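You operate a simulated robot arm through the tools that you are given. There is no shell and no other tool.

Carry out the task below with a simulated robot arm. There is one attempt and no reset: what you move stays moved.

TASK
Put things in order on the grey table. At the end: the blue stopper is on the beige box (marked "CARD"); the green cap is on the black dark tray; the grey filter (marked "27") from the grey table stands where the green cap stood; the silver steel vessel is on the white filter plate; the blue plug from the grey table stands where the silver steel vessel stood; whatever was shut is shut again. Leave all else as you found it, and nothing knocked over. Set down upright: steel vessel.

It is judged by the outcome, as a careful person would: the job done as asked, and still so three seconds after it is handed in. It fails if anything else is knocked over, pushed out of place, dropped, spilled or broken. A push-on lid holds only when it is set on centred and level and pressed home; a screw cap is set on level and turned clockwise until tight.

THE ROBOT
A 6-joint arm with a two-finger gripper, fixed in place. Base frame: the origin is at the foot of the arm, x ahead of it, y to its left, z up; the work surface is at about z = 78. Lengths are in cm, angles in rad, forces in N, time in s.
With the tool pointing down near the work surface it reaches from about 10 to 70 cm from the base axis. Its first joint turns from -1.152 to 1.152 rad. Payload 2.45 kg.
Tool frame: the origin (TCP) lies between the finger pads and is the grasp point; the fingertips stand 3 cm ahead of it; z points along the fingers, y is the line along which they close. The gripper opens to 10.6 cm. The gripper's body begins 7.9 cm behind the TCP.
Orientation is told as [roll, pitch, yaw] about the base's x, y, z axes, in that order, counted from this pose: with the fingers straight down and closing along the base's y, the tool's x points along the base's -x, its y along +y and its z along -z.

THE INTERFACE
- The arm moves only by the tool nudge_tool. Its argument "targets" is a list of rows, each an object of numbers (a shift or turn left out is 0, a gripper value left out holds the last): "tx", "ty", "tz": the shift along the base's x, y, z in cm; "ax", "ay", "az": the turn, a rotation vector about the base's x, y, z in rad; "grip": the finger opening in cm, from 0 to 10.6. In form: [{"tx": .., "ty": .., "tz": .., "ax": .., "ay": .., "az": .., "grip": ..}, ...]. A call has 1 to 20 rows; each row is the pose to reach, as a shift and turn from the pose commanded when the call began. A row lasts 0.2 s, in which the tool goes at most 5 cm and 0.15 rad; a call with a longer step from one row to the next is refused whole, and so is a gripper value outside its range. Where a pose cannot be reached the arm comes as near as it can. A force on the tool above 40 N (or 10 N above the force at the start of the call, whichever is more), or a blocked arm, ends the call early, and 0.2 s more pass. The fingers move at their own pace (about 15.3 cm/s each) and stop on an object; they squeeze with about 27 N. The grip force told is the motor's: it shows also when the fingers shut on nothing. Time passes only in rows, and 0.2 s behind the last, so rows that repeat a pose let the fingers close. It gives the time, the measured TCP pose, the force on the tool (base axes), the opening and the grip force at its end, in the units of the frame above (readings bear some noise), with the torque about the TCP (base axes, N m) and any sound that the robot's microphone picked up.
- Cameras (640 x 400 px; columns grow to the right, rows downward): "scene" is fixed at [8.01, 42.47, 139.02]; the picture's right is [-0.55, -0.84, 0.00], its down [-0.55, 0.36, -0.76] and it looks along [0.63, -0.41, -0.65] (base axes); focal length 321 px, centre (320, 200). "wrist" rides on the gripper at [7.6, -0.2, -10.6] in the tool frame; the picture's right is [0.02, 1.00, 0.00], its down [-0.78, 0.02, -0.62] and it looks along [-0.62, 0.01, 0.78] (tool axes); focal length 247 px, centre (320, 200). There is no depth. A picture from a camera that has moved, and an enlarged one, comes with that camera's place and axes in the base frame and with its lens. The place of the scene camera against the robot may be out by one fixed shift of up to 1.8 cm in any direction.
- capture(camera): a new picture of that camera. No time passes.
- enlarge(camera, box): a new picture of the part [left, top, right, bottom] of that camera's present view, enlarged. No time passes.
- close_job(): hands the job in; it is judged then, once.

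Nothing tells you positions but the pictures and the camera data. Unless the task says otherwise, let go and move clear before handing in.

The tools are called after "Emit:" as name(argument=value, ...) on one line, values as JSON. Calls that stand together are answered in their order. nudge_tool: Moves the arm, as the interface text tells. Its arguments: {"type":"object","properties":{"targets":{"type":"array","items":{"type":"object","properties":{"tx":{"type":"number"},"ty":{"type":"number"},"tz":{"type":"number"},"ax":{"type":"number"},"ay":{"type":"number"},"az":{"type":"number"},"grip":{"type":"number"}}}}},"required":["targets"]} The other tools are called the same way: capture (camera) takes a picture; enlarge (camera, box) takes an enlarged picture of a part of a camera's view; close_job () hands the job in.

At the start:

```text
time: 0.0
tool_pos: [40.34, 2.95, 109.28]
tcp_rot: [0.0, 0.0, -0.001]
force: [-0.4, 0.3, -0.4]
torque: [0.0, 0.0, 0.02]
width: 10.6
finger_force: 0.1
```

scene: 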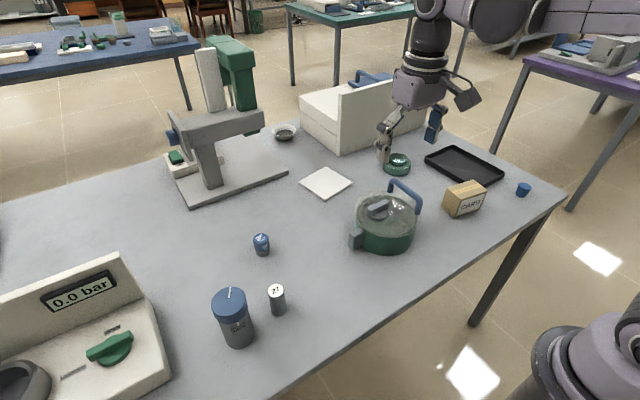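
wrist: 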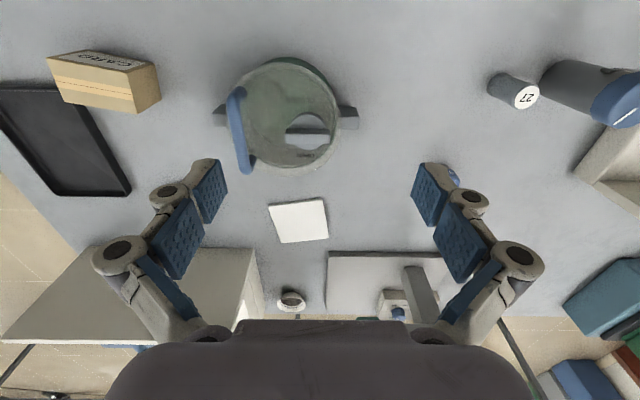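

I see a grey table with a beige machine, a pot with a lid, a box marked CARD, a black tray, a blue small part, a filter "27" and others. First I look closer at each part.

Emit:
enlarge(camera="scene", box=[320, 130, 560, 280])

Emit:
enlarge(camera="scene", box=[160, 100, 360, 225])

Emit:
enlarge(camera="scene", box=[180, 220, 340, 360])

Emit:
enlarge(camera="scene", box=[0, 240, 200, 400])

Emit:
enlarge(camera="wrist", box=[200, 50, 380, 320])

Emit:
enlarge(camera="wrist", box=[400, 50, 640, 250])

```text
2.67 times, centred on (440, 205) of scene
camera zoom: at [8.01, 42.47, 139.02], right [-0.55, -0.84, 0.0], down [-0.55, 0.36, -0.76], along [0.63, -0.41, -0.65], focal length 855 px, centre (0, 187)
```

zoom: 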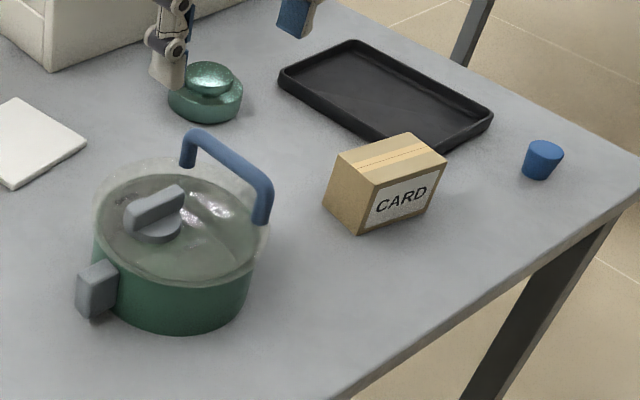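

```text
3.20 times, centred on (260, 162) of scene
camera zoom: at [8.01, 42.47, 139.02], right [-0.55, -0.84, 0.0], down [-0.55, 0.36, -0.76], along [0.63, -0.41, -0.65], focal length 1026 px, centre (512, 320)
```

zoom: 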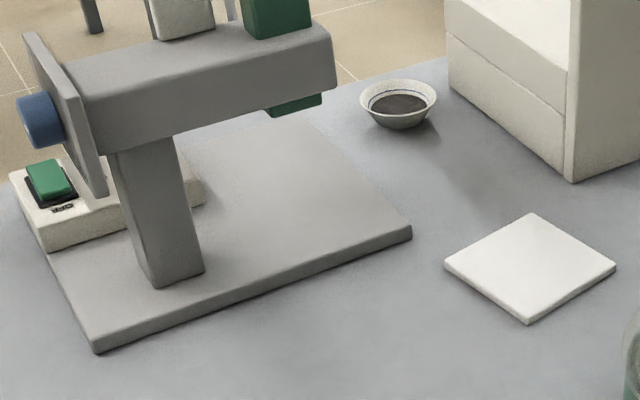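

```text
2.86 times, centred on (260, 290) of scene
camera zoom: at [8.01, 42.47, 139.02], right [-0.55, -0.84, 0.0], down [-0.55, 0.36, -0.76], along [0.63, -0.41, -0.65], focal length 916 px, centre (491, -57)
```

zoom: 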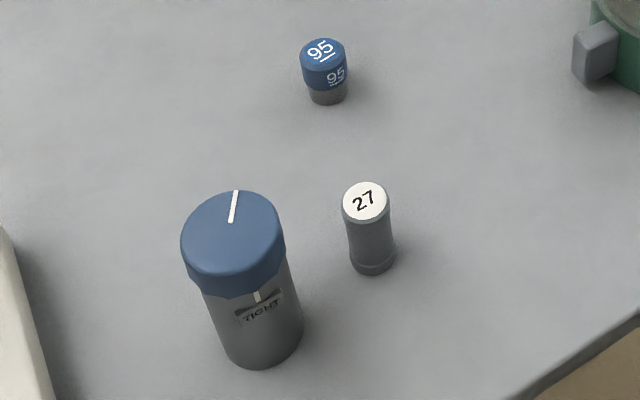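

```text
2.50 times, centred on (100, 320) of scene
camera zoom: at [8.01, 42.47, 139.02], right [-0.55, -0.84, 0.0], down [-0.55, 0.36, -0.76], along [0.63, -0.41, -0.65], focal length 802 px, centre (870, -100)
```

zoom: 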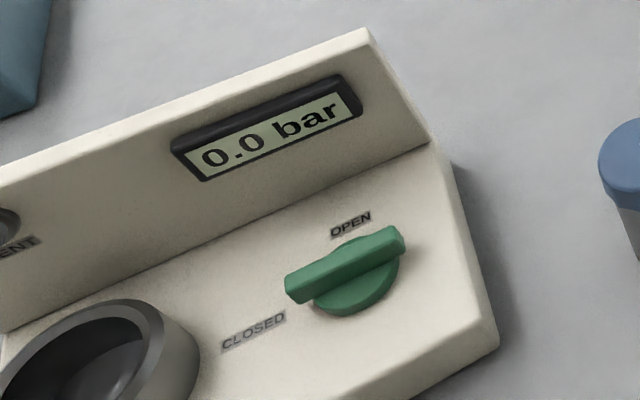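

```text
1.48 times, centred on (290, 185) of wrist
camera zoom: at [32.71, 2.87, 119.91], right [-0.02, 1.0, 0.0], down [0.78, 0.02, 0.62], along [0.62, 0.01, -0.78], focal length 366 px, centre (364, 222)
```

zoom: 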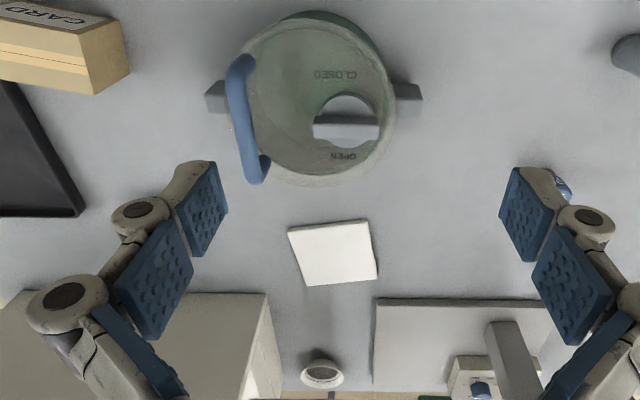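

```text
2.00 times, centred on (520, 150) of wrist
camera zoom: at [32.71, 2.87, 119.91], right [-0.02, 1.0, 0.0], down [0.78, 0.02, 0.62], along [0.62, 0.01, -0.78], focal length 494 px, centre (-80, 300)
```

zoom: 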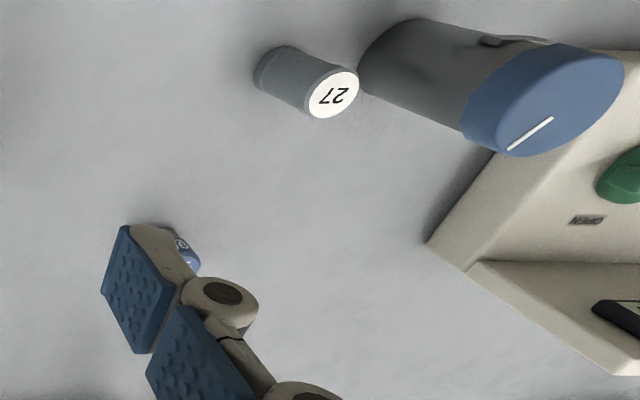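

The table carries a lidded pot, a TIGHT-capped bottle, the "27" filter, a "95" part, a blue part at the right corner and a green part near the tray; no steel vessel stands in the open within reach. I zoom in on more places before moving.

Emit:
enlarge(camera="wrist", box=[210, 40, 370, 180])

Emit:
enlarge(camera="scene", box=[340, 170, 440, 260])

Emit:
enlarge(camera="scene", box=[370, 140, 430, 180])

Emit:
enlarge(camera="scene", box=[290, 60, 440, 160])

Emit:
enlarge(camera="wrist", box=[0, 220, 330, 400])

Emit:
enlarge(camera="scene", box=[0, 0, 320, 200])

Emit:
enlarge(camera="scene", box=[500, 165, 560, 215])

Emit:
enlarge(camera="scene", box=[235, 220, 295, 270])

```text
2.86 times, centred on (290, 110) of wrist
camera zoom: at [32.71, 2.87, 119.91], right [-0.02, 1.0, 0.0], down [0.78, 0.02, 0.62], along [0.62, 0.01, -0.78], focal length 706 px, centre (406, 457)
```

zoom: 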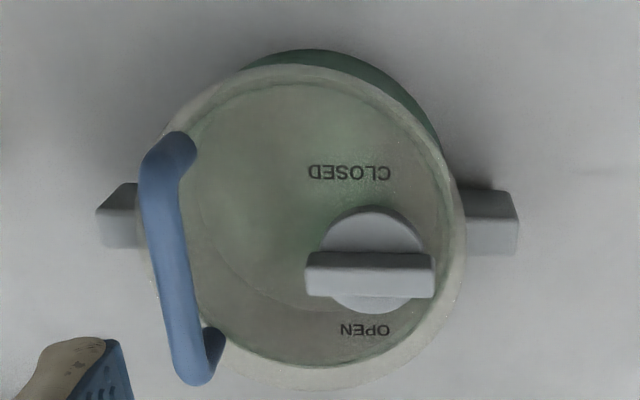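

```text
4.44 times, centred on (390, 215) of scene
camera zoom: at [8.01, 42.47, 139.02], right [-0.55, -0.84, 0.0], down [-0.55, 0.36, -0.76], along [0.63, -0.41, -0.65], focal length 1425 px, centre (9, 133)
```

zoom: 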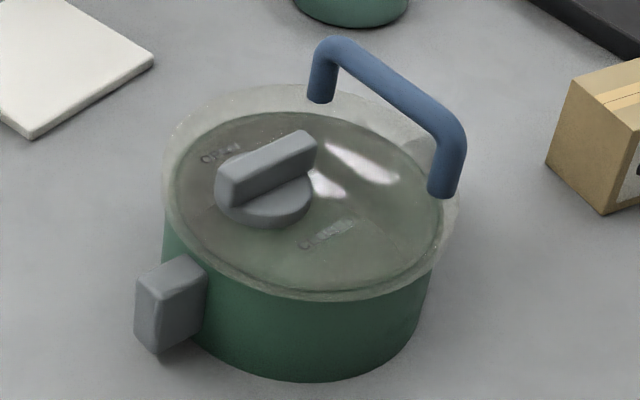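

```text
10.00 times, centred on (400, 160) of scene
camera zoom: at [8.01, 42.47, 139.02], right [-0.55, -0.84, 0.0], down [-0.55, 0.36, -0.76], along [0.63, -0.41, -0.65], focal length 3207 px, centre (-480, 600)
```

zoom: 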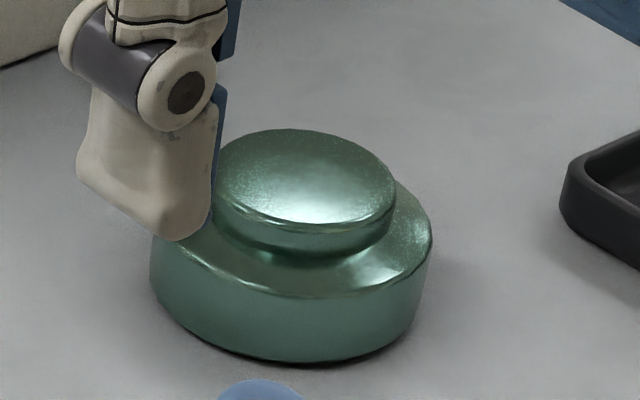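

```text
4.00 times, centred on (365, 110) of scene
camera zoom: at [8.01, 42.47, 139.02], right [-0.55, -0.84, 0.0], down [-0.55, 0.36, -0.76], along [0.63, -0.41, -0.65], focal length 1283 px, centre (140, 560)
```

zoom: 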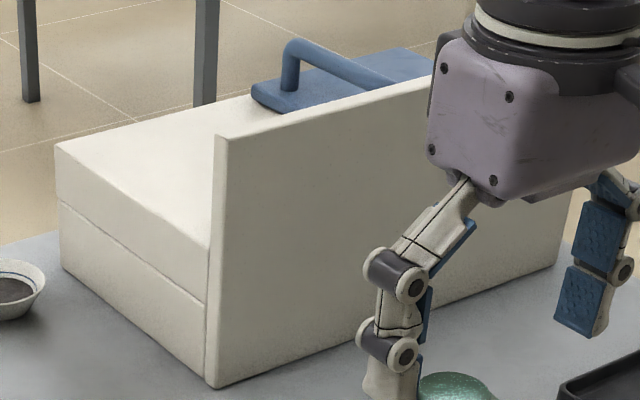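

```text
1.94 times, centred on (165, 310) of wrist
camera zoom: at [32.71, 2.87, 119.91], right [-0.02, 1.0, 0.0], down [0.78, 0.02, 0.62], along [0.62, 0.01, -0.78], focal length 479 px, centre (621, -13)
```

zoom: 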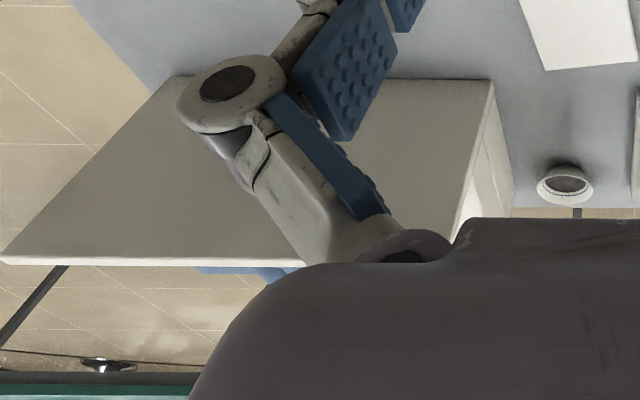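

```text
2.00 times, centred on (160, 100) of scene
camera zoom: at [8.01, 42.47, 139.02], right [-0.55, -0.84, 0.0], down [-0.55, 0.36, -0.76], along [0.63, -0.41, -0.65], focal length 641 px, centre (640, 400)
```

zoom: 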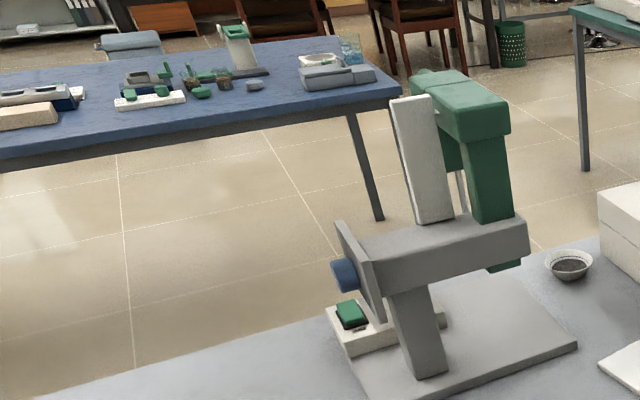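

```text
8.00 times, centred on (530, 190) of scene
camera zoom: at [8.01, 42.47, 139.02], right [-0.55, -0.84, 0.0], down [-0.55, 0.36, -0.76], along [0.63, -0.41, -0.65], focal length 2566 px, centre (-1360, 280)
```

zoom: 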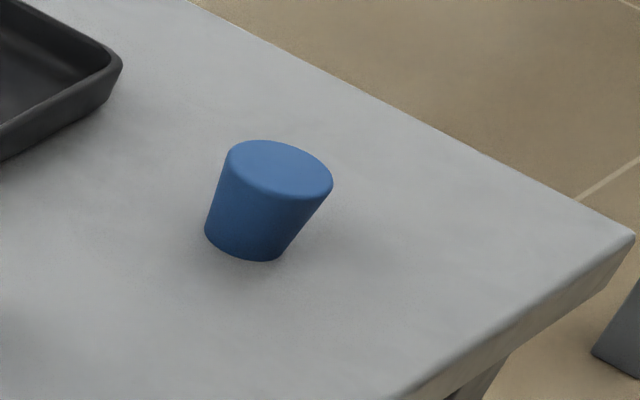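

```text
8.00 times, centred on (265, 245) of scene
camera zoom: at [8.01, 42.47, 139.02], right [-0.55, -0.84, 0.0], down [-0.55, 0.36, -0.76], along [0.63, -0.41, -0.65], focal length 2566 px, centre (760, -160)
```

zoom: 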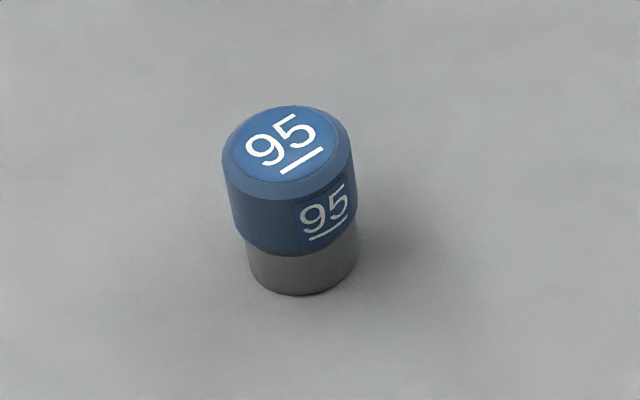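

The objects reachable that are shut are the pot and the bottle. I move the wrist camera left over the filter and bottle to survey them.

Emit:
nudge_tool(targets=[{"tx": -1, "ty": 4.5}, {"tx": -2, "ty": 9}, {"tx": -3, "ty": 13.5}, {"tx": -4, "ty": 18}, {"tx": -5, "ty": 22.5}, {"tx": -6, "ty": 27}, {"tx": -7, "ty": 31}, {"tx": -7, "ty": 31}])

Emit:
capture(camera="wrist")

Emit:
capture(camera="scene")

```text
time: 1.8
tool_pos: [33.18, 33.87, 109.33]
tcp_rot: [0.0, 0.0, -0.001]
force: [0.2, -0.3, 0.6]
torque: [-0.02, 0.01, -0.03]
width: 10.59
finger_force: 0.1
```

```text
taken
camera wrist: at [25.68, 33.87, 119.91], right [-0.02, 1.0, 0.0], down [0.78, 0.02, 0.62], along [0.62, 0.01, -0.78], focal length 247 px, centre (320, 200)
```

wrist: 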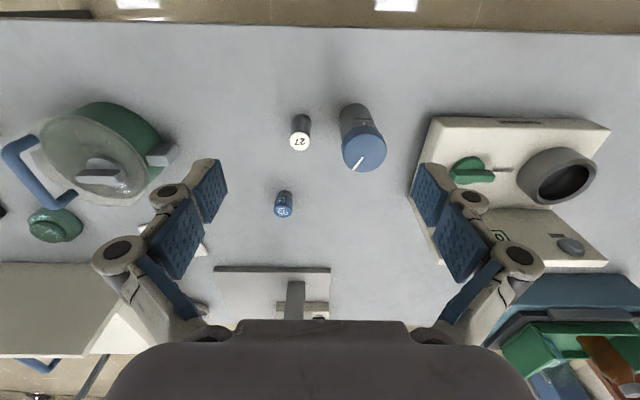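

```text
taken
```

scene: 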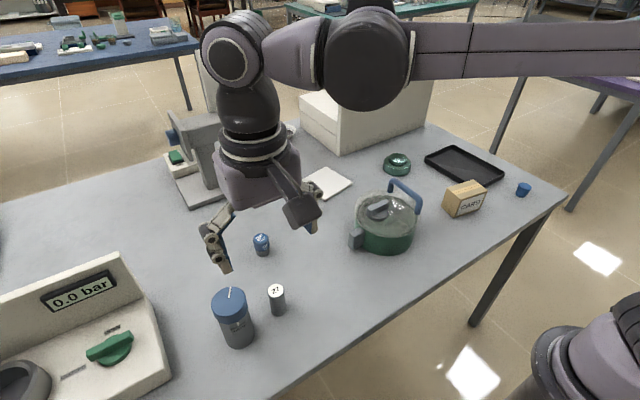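

The left side shows the instrument with a dark cup and a blue bin with green and brown things. I zoom in on these.

Emit:
enlarge(camera="wrist", box=[420, 100, 640, 240])

Emit:
enlarge(camera="wrist", box=[470, 240, 640, 400])

Emit:
enlarge(camera="wrist", box=[260, 90, 400, 230])

Emit:
enlarge(camera="wrist", box=[0, 80, 200, 260])

Emit:
enlarge(camera="scene", box=[200, 270, 300, 360])

```text
2.86 times, centred on (530, 170) of wrist
camera zoom: at [25.68, 33.87, 119.91], right [-0.02, 1.0, 0.0], down [0.78, 0.02, 0.62], along [0.62, 0.01, -0.78], focal length 706 px, centre (-280, 286)
```

zoom: 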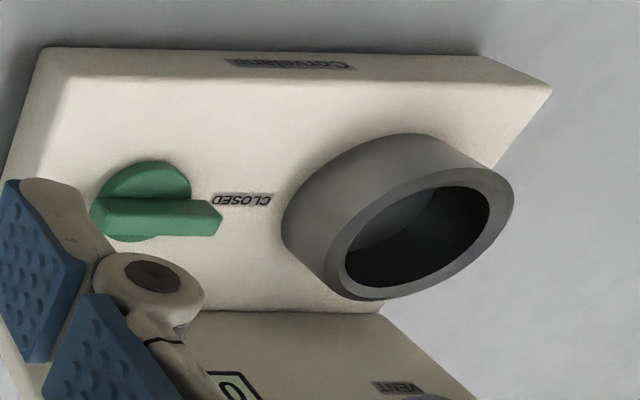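

```text
2.50 times, centred on (555, 320) of wrist
camera zoom: at [25.68, 33.87, 119.91], right [-0.02, 1.0, 0.0], down [0.78, 0.02, 0.62], along [0.62, 0.01, -0.78], focal length 617 px, centre (-268, -100)
```

zoom: 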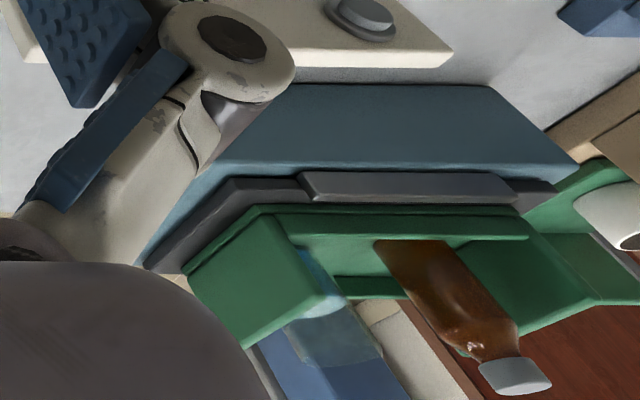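

```text
2.86 times, centred on (330, 160) of wrist
camera zoom: at [25.68, 33.87, 119.91], right [-0.02, 1.0, 0.0], down [0.78, 0.02, 0.62], along [0.62, 0.01, -0.78], focal length 706 px, centre (291, 314)
```

zoom: 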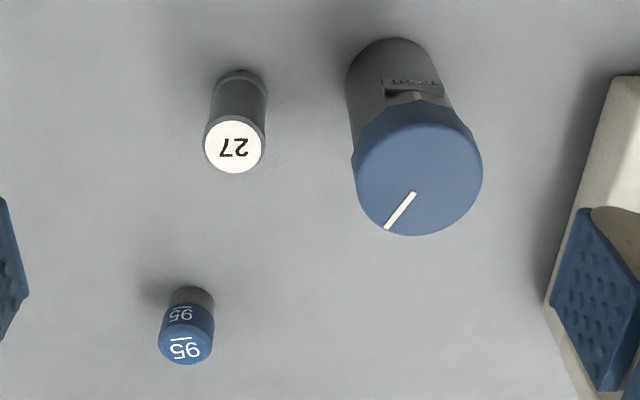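

```text
2.22 times, centred on (100, 170) of wrist
camera zoom: at [25.68, 33.87, 119.91], right [-0.02, 1.0, 0.0], down [0.78, 0.02, 0.62], along [0.62, 0.01, -0.78], focal length 549 px, centre (809, 267)
```

zoom: 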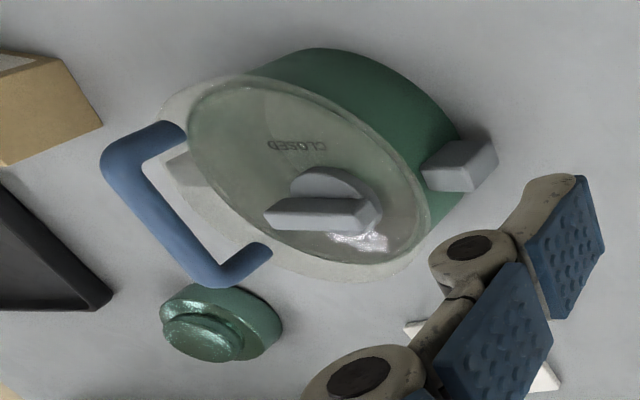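

```text
4.44 times, centred on (250, 315) of scene
camera zoom: at [8.01, 42.47, 139.02], right [-0.55, -0.84, 0.0], down [-0.55, 0.36, -0.76], along [0.63, -0.41, -0.65], focal length 1425 px, centre (631, -311)
```

zoom: 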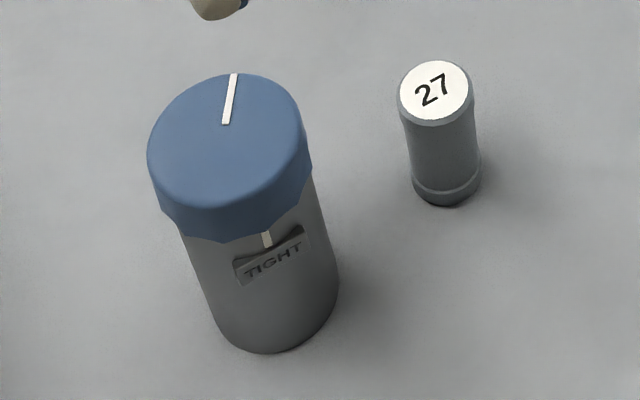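

Nothing in the instrument's cup shows so far. I go to look at the pot from closer, above its near side, to see what is under the clear lid.

Emit:
nudge_tool(targets=[{"ty": -4.9}, {"ty": -9.8}, {"ty": -14.7}, {"ty": -19.6}, {"ty": -24.5}, {"ty": -29}, {"ty": -33}, {"ty": -34.9, "tz": -3}, {"ty": -34.9, "tz": -7}, {"ty": -34.9, "tz": -7}])

Emit:
capture(camera="wrist")

Emit:
enlarge(camera="wrist", box=[200, 100, 440, 300])

```text
time: 4.0
tool_pos: [33.45, -1.01, 102.23]
tcp_rot: [0.0, 0.001, 0.0]
force: [0.1, -1.1, 0.5]
torque: [-0.04, 0.02, 0.0]
width: 10.59
finger_force: 0.1
```

```text
taken
camera wrist: at [25.73, -1.03, 112.93], right [-0.02, 1.0, 0.0], down [0.78, 0.02, 0.62], along [0.62, 0.01, -0.78], focal length 247 px, centre (320, 200)
```

wrist: 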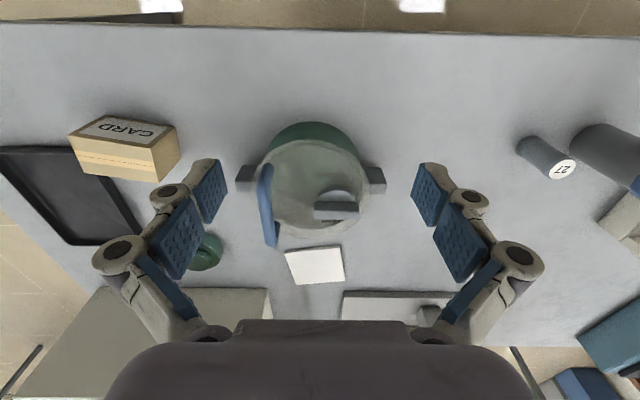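

```text
2.00 times, centred on (320, 200) of wrist
camera zoom: at [25.73, -1.03, 112.93], right [-0.02, 1.0, 0.0], down [0.78, 0.02, 0.62], along [0.62, 0.01, -0.78], focal length 494 px, centre (320, 200)
```

zoom: 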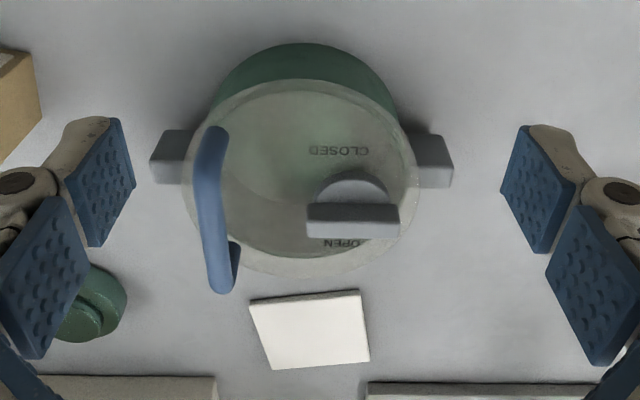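

From here the lid is clouded by the angle. I shift ahead to look almost straight down through it.

Emit:
nudge_tool(targets=[{"tx": 4.5, "tz": 2}, {"tx": 9, "tz": 4}, {"tx": 13, "tz": 4}, {"tx": 13, "tz": 4}])

Emit:
enlarge(camera="wrist", box=[200, 0, 440, 160])

Emit:
enlarge(camera="wrist", box=[0, 0, 240, 200])

Emit:
capture(camera="wrist")

```text
time: 5.0
tool_pos: [46.37, -0.91, 106.26]
tcp_rot: [0.001, 0.0, 0.0]
force: [-0.4, 0.0, 0.1]
torque: [-0.03, 0.03, -0.02]
width: 10.61
finger_force: 0.0
```

```text
2.50 times, centred on (320, 80) of wrist
camera zoom: at [38.82, -0.95, 117.0], right [-0.02, 1.0, 0.0], down [0.78, 0.02, 0.62], along [0.62, 0.01, -0.78], focal length 617 px, centre (320, 500)
```

zoom: 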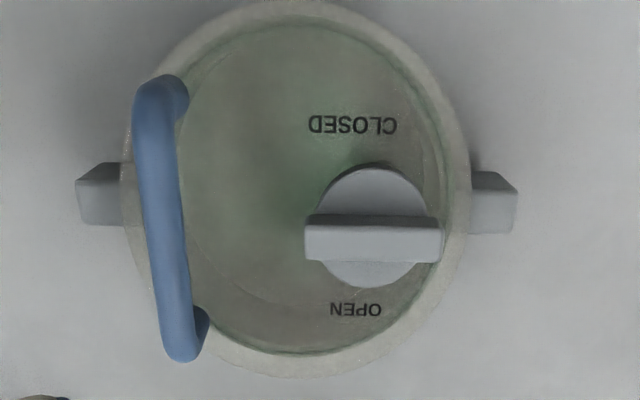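

```text
2.00 times, centred on (120, 100) of wrist
camera zoom: at [38.82, -0.95, 117.0], right [-0.02, 1.0, 0.0], down [0.78, 0.02, 0.62], along [0.62, 0.01, -0.78], focal length 494 px, centre (720, 400)
```

zoom: 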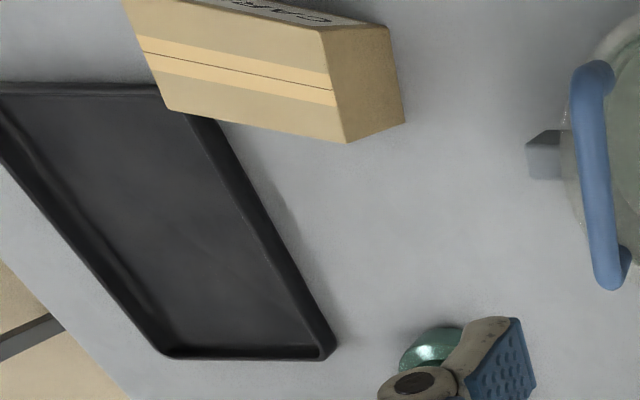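

```text
taken
camera wrist: at [38.82, -0.95, 117.0], right [-0.02, 1.0, 0.0], down [0.78, 0.02, 0.62], along [0.62, 0.01, -0.78], focal length 247 px, centre (320, 200)
```

wrist: 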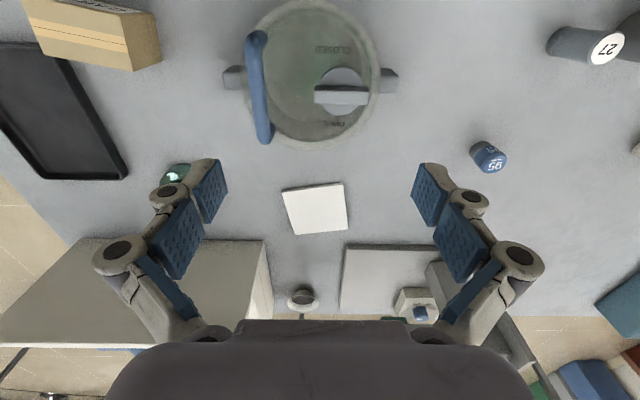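

The pot looks nearly empty through its lid, with a darker patch beside the knob. I zoom in harder on it and on the bottle from here.

Emit:
enlarge(camera="wrist", box=[240, 0, 400, 100])

Emit:
enlarge(camera="wrist", box=[260, 40, 340, 90])

Emit:
enlarge(camera="scene", box=[355, 180, 425, 225])

Emit:
enlarge(camera="wrist", box=[340, 220, 480, 330])

```text
4.00 times, centred on (320, 50) of wrist
camera zoom: at [38.82, -0.95, 117.0], right [-0.02, 1.0, 0.0], down [0.78, 0.02, 0.62], along [0.62, 0.01, -0.78], focal length 988 px, centre (320, 800)
```

zoom: 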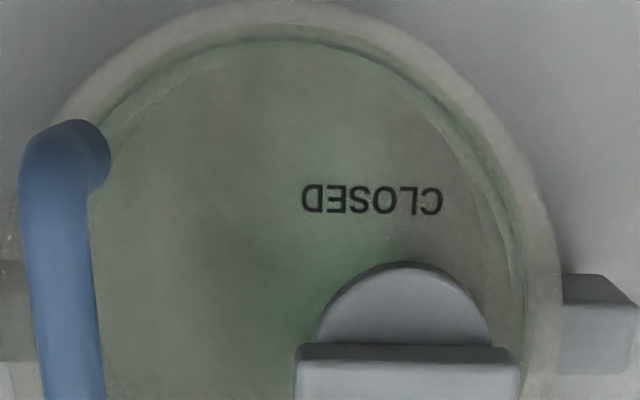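

```text
8.00 times, centred on (300, 65) of wrist
camera zoom: at [38.82, -0.95, 117.0], right [-0.02, 1.0, 0.0], down [0.78, 0.02, 0.62], along [0.62, 0.01, -0.78], focal length 1976 px, centre (480, 1280)
```

zoom: 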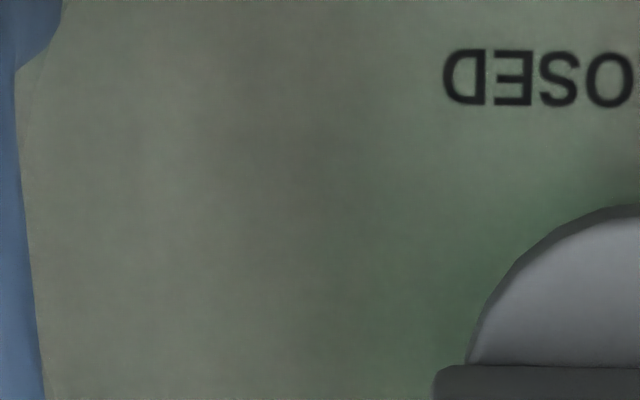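

```text
8.89 times, centred on (390, 202) of scene
camera zoom: at [8.02, 42.47, 139.02], right [-0.55, -0.84, 0.0], down [-0.55, 0.36, -0.76], along [0.63, -0.41, -0.65], focal length 2851 px, centre (-302, 178)
```

zoom: 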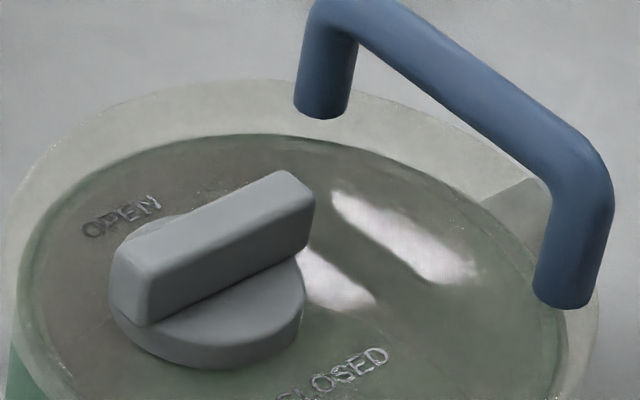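

```text
3.64 times, centred on (410, 275) of wrist
camera zoom: at [38.82, -0.95, 117.0], right [-0.02, 1.0, 0.0], down [0.78, 0.02, 0.62], along [0.62, 0.01, -0.78], focal length 898 px, centre (-7, -73)
```

zoom: 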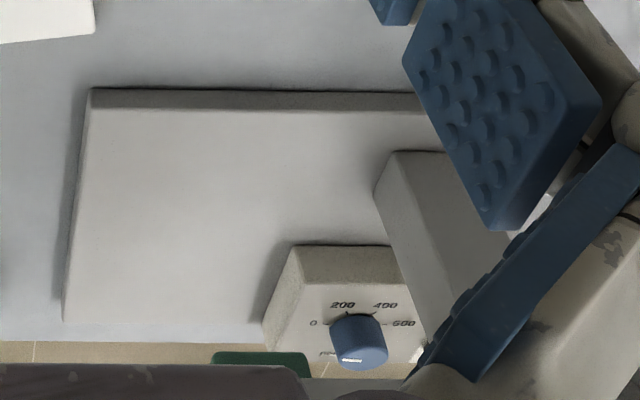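

The pot interior stays unclear from here. I go over to the right side to look at the green part, the tray, the box and the blue tapered part from nearer.

Emit:
nudge_tool(targets=[{"tx": -2.5, "ty": -4}, {"tx": -5, "ty": -8}, {"tx": -7.5, "ty": -12}, {"tx": -10, "ty": -16}, {"tx": -12, "ty": -20}, {"tx": -14, "ty": -24}, {"tx": -16, "ty": -28}, {"tx": -18, "ty": -31}, {"tx": -18, "ty": -31}])

Emit:
capture(camera="wrist")

Emit:
enlarge(camera="wrist", box=[200, 0, 440, 160])

Emit:
enlarge(camera="wrist", box=[200, 140, 440, 300])

```text
time: 7.0
tool_pos: [28.15, -32.04, 106.29]
tcp_rot: [0.0, 0.0, -0.001]
force: [0.5, -0.5, 0.6]
torque: [0.03, 0.0, -0.02]
width: 10.58
finger_force: 0.1
```

```text
taken
camera wrist: at [20.59, -32.12, 116.92], right [-0.02, 1.0, 0.0], down [0.78, 0.02, 0.62], along [0.62, 0.01, -0.78], focal length 247 px, centre (320, 200)
```

wrist: 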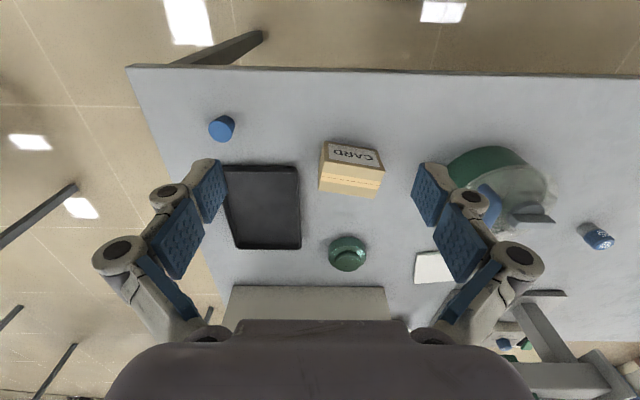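

```text
2.50 times, centred on (320, 80) of wrist
camera zoom: at [20.59, -32.12, 116.92], right [-0.02, 1.0, 0.0], down [0.78, 0.02, 0.62], along [0.62, 0.01, -0.78], focal length 617 px, centre (320, 500)
```

zoom: 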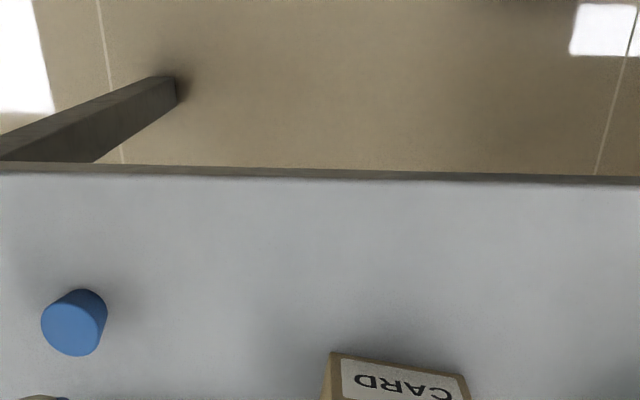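

```text
2.50 times, centred on (320, 220) of wrist
camera zoom: at [20.59, -32.12, 116.92], right [-0.02, 1.0, 0.0], down [0.78, 0.02, 0.62], along [0.62, 0.01, -0.78], focal length 617 px, centre (320, 150)
```

zoom: 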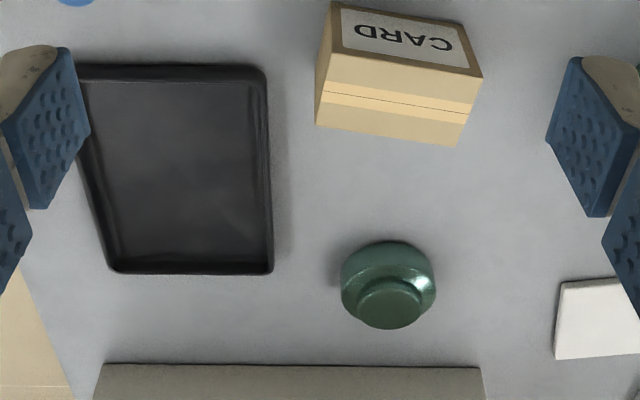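

The green cap, tapered blue part, CARD box and tray are now located (cap about [65.7,-25.2], blue part about [36,-47], lid centre about [46.3,-1.7]). Next I lower the camera in front of the pot to see its lid, knob and rim from the side.

Emit:
nudge_tool(targets=[{"tx": -1, "ty": 4.5, "tz": -2}, {"tx": -2, "ty": 9, "tz": -4}, {"tx": -3, "ty": 13.5, "tz": -6}, {"tx": -4, "ty": 18, "tz": -8}, {"tx": -4, "ty": 22.5, "tz": -10}, {"tx": -4, "ty": 26.5, "tz": -12}, {"tx": -4, "ty": 30.3, "tz": -14}, {"tx": -4, "ty": 30.3, "tz": -14}])

Emit:
capture(camera="wrist")

Emit:
enlarge(camera="wrist", box=[220, 100, 420, 225])

```text
refused: row 1 steps farther than a row can; nothing moved
```

```text
taken
camera wrist: at [20.59, -32.12, 116.92], right [-0.02, 1.0, 0.0], down [0.78, 0.02, 0.62], along [0.62, 0.01, -0.78], focal length 247 px, centre (320, 200)
```

wrist: 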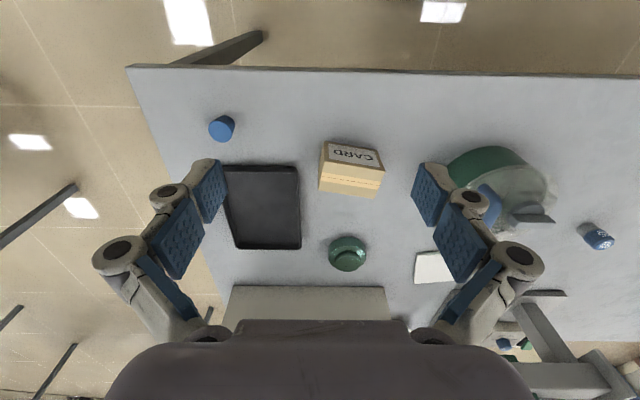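

```text
3.20 times, centred on (320, 162) of wrist
camera zoom: at [20.59, -32.12, 116.92], right [-0.02, 1.0, 0.0], down [0.78, 0.02, 0.62], along [0.62, 0.01, -0.78], focal length 790 px, centre (320, 320)
```

zoom: 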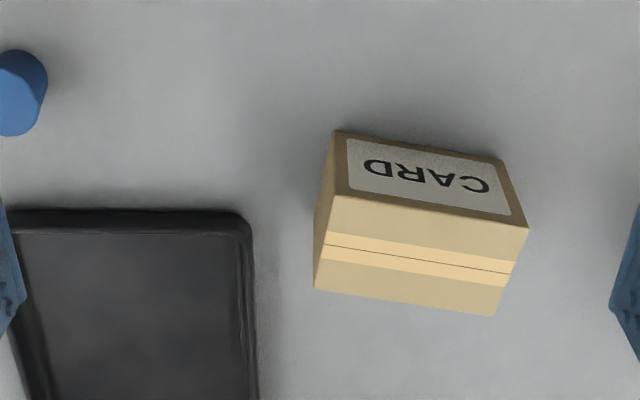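

The step was over the 5 cm limit, so nothing moved. I resend with shorter steps toward the pot's near side.

Emit:
nudge_tool(targets=[{"tx": -0.5, "ty": 4, "tz": -1.5}, {"tx": -1, "ty": 8, "tz": -3}, {"tx": -1.5, "ty": 12, "tz": -4.5}, {"tx": -2, "ty": 16, "tz": -6}, {"tx": -2.5, "ty": 20, "tz": -7.5}, {"tx": -3, "ty": 24, "tz": -9}, {"tx": -3.5, "ty": 28, "tz": -11}, {"tx": -4, "ty": 30.3, "tz": -14}, {"tx": -4, "ty": 30.3, "tz": -14}])

Emit:
capture(camera="wrist")

Emit:
enlarge(camera="wrist", box=[220, 100, 420, 225])

```text
time: 9.0
tool_pos: [24.32, -1.72, 92.25]
tcp_rot: [0.001, -0.001, -0.002]
force: [1.1, 0.4, 0.3]
torque: [-0.02, 0.0, -0.01]
width: 10.59
finger_force: 0.1
```

```text
taken
camera wrist: at [16.65, -1.7, 102.95], right [-0.02, 1.0, 0.0], down [0.78, 0.02, 0.62], along [0.62, 0.01, -0.78], focal length 247 px, centre (320, 200)
```

wrist: 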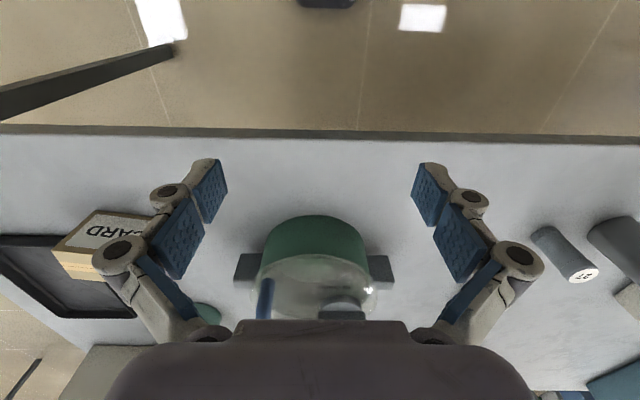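

```text
3.20 times, centred on (320, 162) of wrist
camera zoom: at [16.65, -1.7, 102.95], right [-0.02, 1.0, 0.0], down [0.78, 0.02, 0.62], along [0.62, 0.01, -0.78], focal length 790 px, centre (320, 320)
```

zoom: 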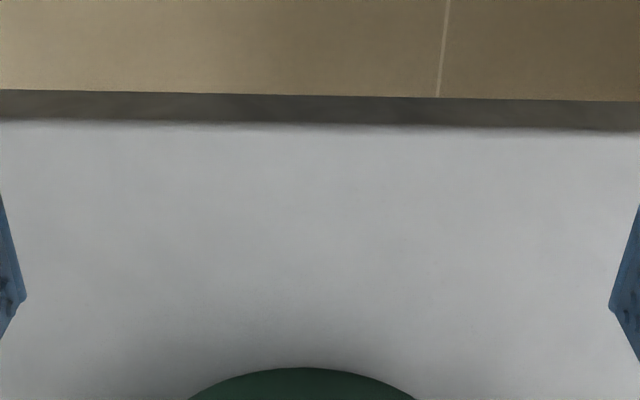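

The gripper's body hides the lid from here. I pitch the tool forward so that the camera looks more level at the pot lid.

Emit:
nudge_tool(targets=[{"tx": 1, "tz": 2, "ay": -0.1}, {"tx": 2, "tz": 4, "ay": -0.2}, {"tx": 3, "tz": 5, "ay": -0.3}, {"tx": 4, "tz": 6, "ay": -0.4}, {"tx": 4, "tz": 6, "ay": -0.5}, {"tx": 4, "tz": 6, "ay": -0.5}])

Emit:
capture(camera="wrist")

Emit:
enlarge(camera="wrist", box=[220, 150, 420, 275])

```text
time: 10.4
tool_pos: [28.31, -1.72, 98.32]
tcp_rot: [-0.001, -0.503, -0.001]
force: [0.2, -0.2, 0.7]
torque: [0.0, 0.02, 0.0]
width: 10.6
finger_force: 0.0
```

```text
taken
camera wrist: at [16.5, -1.7, 103.94], right [-0.02, 1.0, -0.01], down [0.39, 0.02, 0.92], along [0.92, 0.01, -0.39], focal length 247 px, centre (320, 200)
```

wrist: 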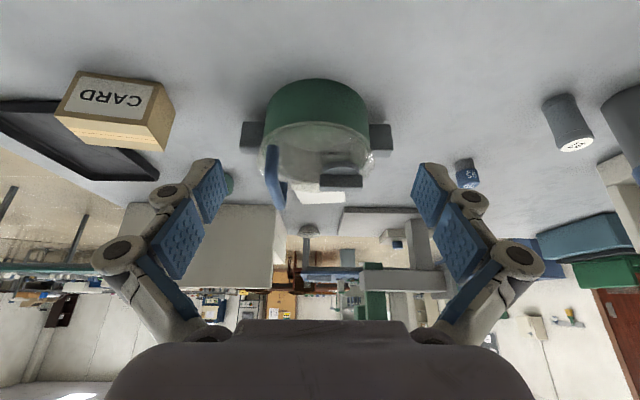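

```text
3.20 times, centred on (320, 212) of wrist
camera zoom: at [16.5, -1.7, 103.94], right [-0.02, 1.0, -0.01], down [0.39, 0.02, 0.92], along [0.92, 0.01, -0.39], focal length 790 px, centre (320, 160)
```

zoom: 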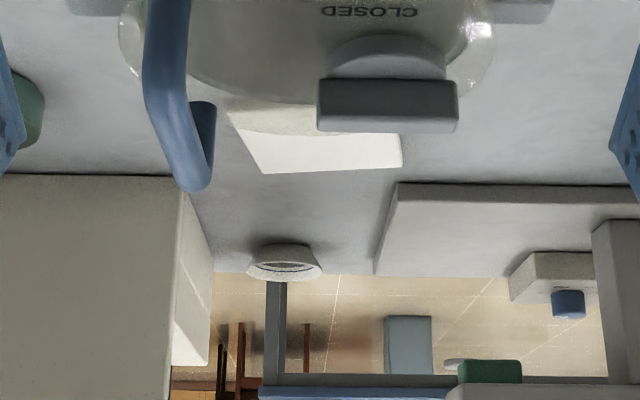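

The image is upside down but shows the pot rim well. I zoom on it.

Emit:
enlarge(camera="wrist", box=[230, 70, 410, 215])

Emit:
enlarge(camera="wrist", box=[280, 120, 400, 200])

Emit:
enlarge(camera="wrist", box=[530, 60, 640, 200])

```text
2.76 times, centred on (320, 142) of wrist
camera zoom: at [16.5, -1.7, 103.94], right [-0.02, 1.0, -0.01], down [0.39, 0.02, 0.92], along [0.92, 0.01, -0.39], focal length 681 px, centre (320, 359)
```

zoom: 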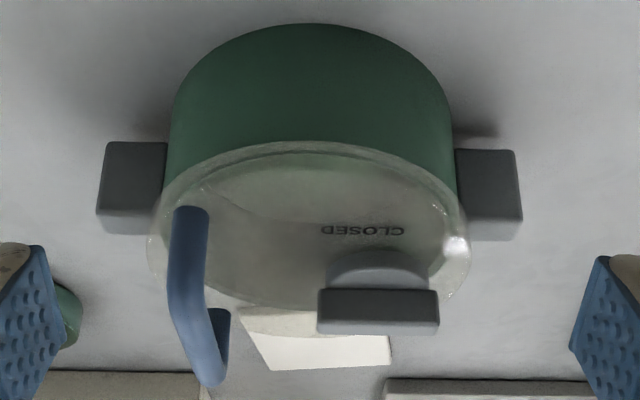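

```text
5.00 times, centred on (340, 160) of wrist
camera zoom: at [16.5, -1.7, 103.94], right [-0.02, 1.0, -0.01], down [0.39, 0.02, 0.92], along [0.92, 0.01, -0.39], focal length 1235 px, centre (220, 400)
```

zoom: 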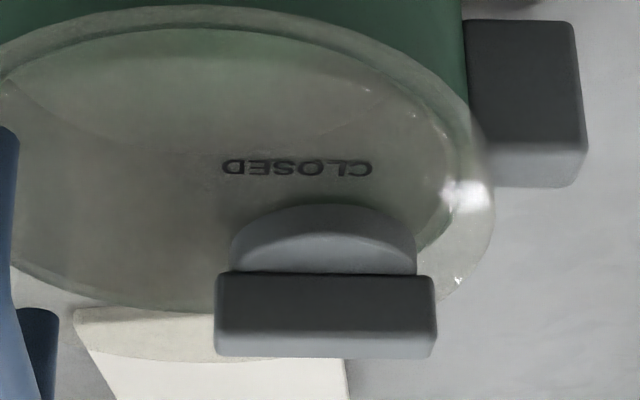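

```text
2.86 times, centred on (585, 130) of wrist
camera zoom: at [16.5, -1.7, 103.94], right [-0.02, 1.0, -0.01], down [0.39, 0.02, 0.92], along [0.92, 0.01, -0.39], focal length 706 px, centre (-437, 400)
```

zoom: 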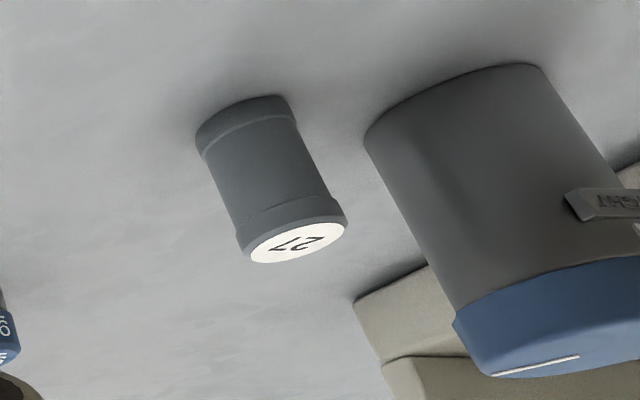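

The lid is clear with a bar knob (about [46.4,1.4], bar along y, z about 88–90) and a blue arch handle at y about -6.5. I straighten the tool and go above the knob with the fingers turned to close along x.

Emit:
nudge_tool(targets=[{"tz": 2, "ay": 0.1}, {"tz": 4, "ay": 0.2}, {"tz": 6, "ay": 0.3}, {"tz": 8, "ay": 0.4}, {"tz": 8, "ay": 0.5}, {"tz": 8, "tx": 4, "ty": 1, "ay": 0.5}, {"tz": 8, "tx": 8, "ty": 2, "ay": 0.5}, {"tz": 8, "tx": 12, "ty": 3.1, "ay": 0.5}, {"tz": 8, "tx": 16, "ty": 3.1, "ay": 0.5}, {"tz": 8, "tx": 18.1, "ty": 3.1, "ay": 0.5}, {"tz": 8, "tx": 18.1, "ty": 3.1, "ay": 0.5}])

Emit:
nudge_tool(targets=[{"az": 0.14}, {"az": 0.28}, {"az": 0.42}, {"az": 0.56}, {"az": 0.7}, {"az": 0.84}, {"az": 0.98}, {"az": 1.12}, {"az": 1.26}, {"az": 1.4}, {"az": 1.5}, {"az": 1.571}, {"az": 1.571}])

Emit:
capture(camera="wrist")

Emit:
capture(camera="scene")

```text
time: 12.8
tool_pos: [46.41, 1.3, 106.23]
tcp_rot: [0.0, 0.001, 0.002]
force: [-0.2, 0.0, 1.0]
torque: [0.01, -0.03, 0.01]
width: 10.62
finger_force: 0.1
```

```text
time: 15.6
tool_pos: [46.3, 1.41, 106.38]
tcp_rot: [0.001, 0.0, 1.57]
force: [-0.5, 0.9, 0.3]
torque: [0.05, 0.0, 0.02]
width: 10.6
finger_force: 0.0
```

```text
taken
camera wrist: at [46.61, -6.11, 116.93], right [-1.0, -0.02, 0.0], down [-0.02, 0.78, 0.62], along [-0.01, 0.62, -0.78], focal length 247 px, centre (320, 200)
```

wrist: 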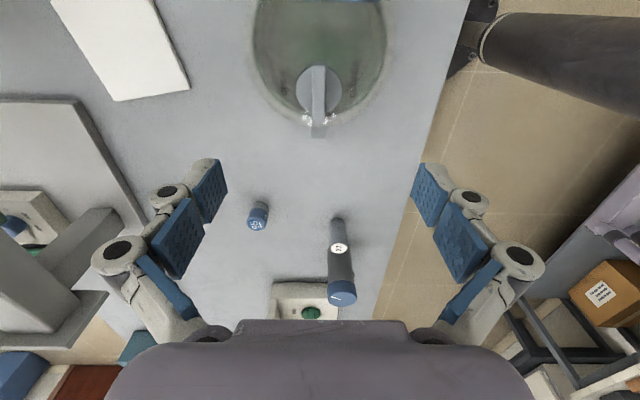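

```text
taken
```

scene: 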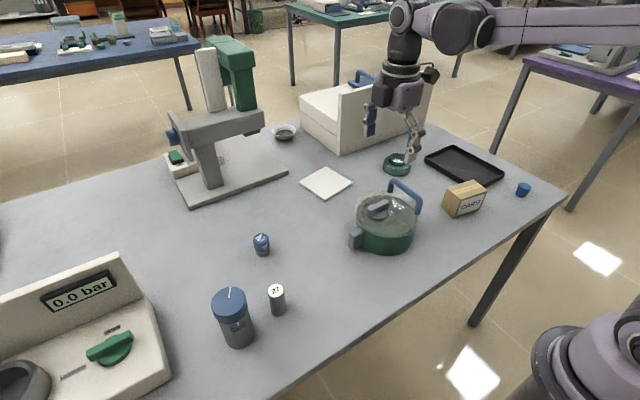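

The tool is turned and the knob bar lies along the view. I zoom to get its exact place.

Emit:
enlarge(camera="wrist", box=[230, 0, 410, 150])

Emit:
enlarge(camera="scene", box=[340, 170, 440, 260])

```text
2.67 times, centred on (320, 75) of wrist
camera zoom: at [46.61, -6.11, 116.93], right [-1.0, -0.02, 0.0], down [-0.02, 0.78, 0.62], along [-0.01, 0.62, -0.78], focal length 659 px, centre (320, 533)
```

zoom: 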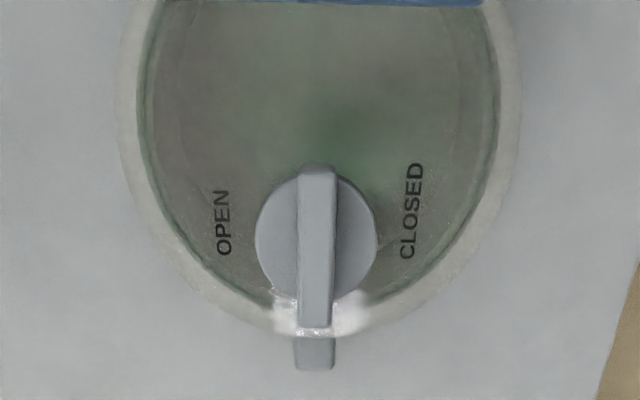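

```text
4.44 times, centred on (390, 215) of scene
camera zoom: at [8.01, 42.47, 139.02], right [-0.55, -0.84, 0.0], down [-0.55, 0.36, -0.76], along [0.63, -0.41, -0.65], focal length 1425 px, centre (9, 133)
```

zoom: 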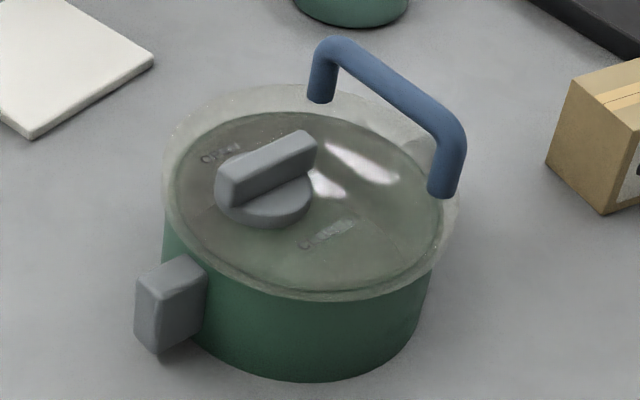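

I estimate the knob bar centred at [46.7,1.45], top z about 89.7, above a disc. I lower the open fingers around it, stopping just above the disc.

Emit:
nudge_tool(targets=[{"tx": 0.3, "tz": -4, "grip": 5}, {"tx": 0.3, "tz": -8, "grip": 5}, {"tx": 0.3, "tz": -11.5, "grip": 5}, {"tx": 0.3, "tz": -13.5, "grip": 5}, {"tx": 0.3, "tz": -15.2, "grip": 5}, {"tx": 0.3, "tz": -15.2, "grip": 5}])

Emit:
enlarge(camera="scene", box=[340, 150, 440, 240])

Emit:
capture(camera="wrist")

```text
time: 17.0
tool_pos: [46.7, 1.46, 91.07]
tcp_rot: [-0.001, 0.0, 1.571]
force: [-0.1, 0.5, -0.3]
torque: [0.01, 0.0, 0.01]
width: 4.99
finger_force: 0.0
```

```text
4.44 times, centred on (390, 195) of scene
camera zoom: at [8.01, 42.47, 139.02], right [-0.55, -0.84, 0.0], down [-0.55, 0.36, -0.76], along [0.63, -0.41, -0.65], focal length 1425 px, centre (9, 222)
```

zoom: 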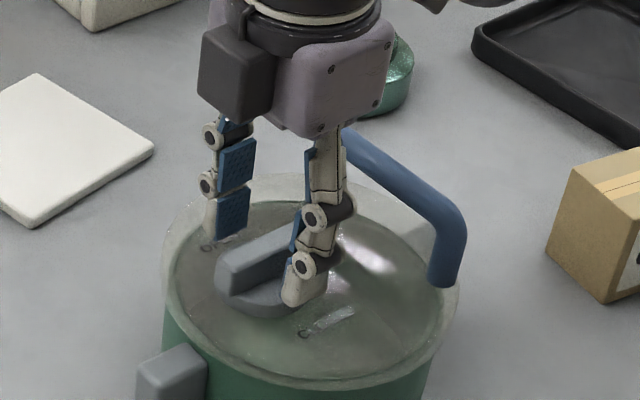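

```text
taken
camera wrist: at [46.96, -6.1, 101.72], right [-1.0, -0.02, 0.0], down [-0.02, 0.78, 0.62], along [-0.01, 0.62, -0.78], focal length 247 px, centre (320, 200)
```

wrist: 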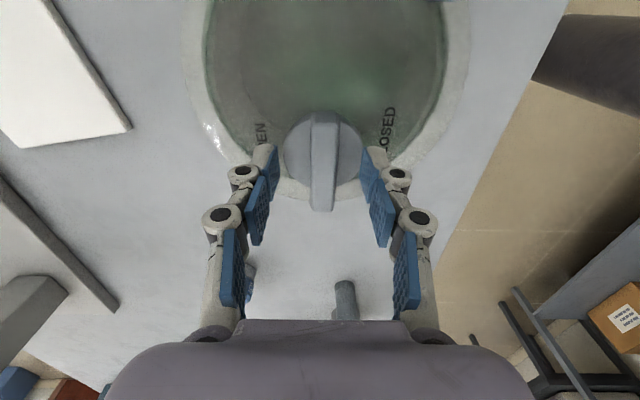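

The fingers straddle the knob bar centred. I close on it.

Emit:
nudge_tool(targets=[{"grip": 2.5}, {"grip": 1}, {"grip": 0.5}, {"grip": 0.5}])

```text
time: 18.0
tool_pos: [46.67, 1.52, 91.0]
tcp_rot: [0.001, -0.001, 1.57]
force: [-3.5, -0.1, 0.2]
torque: [0.22, 0.1, -0.05]
width: 1.43
finger_force: 26.7
```

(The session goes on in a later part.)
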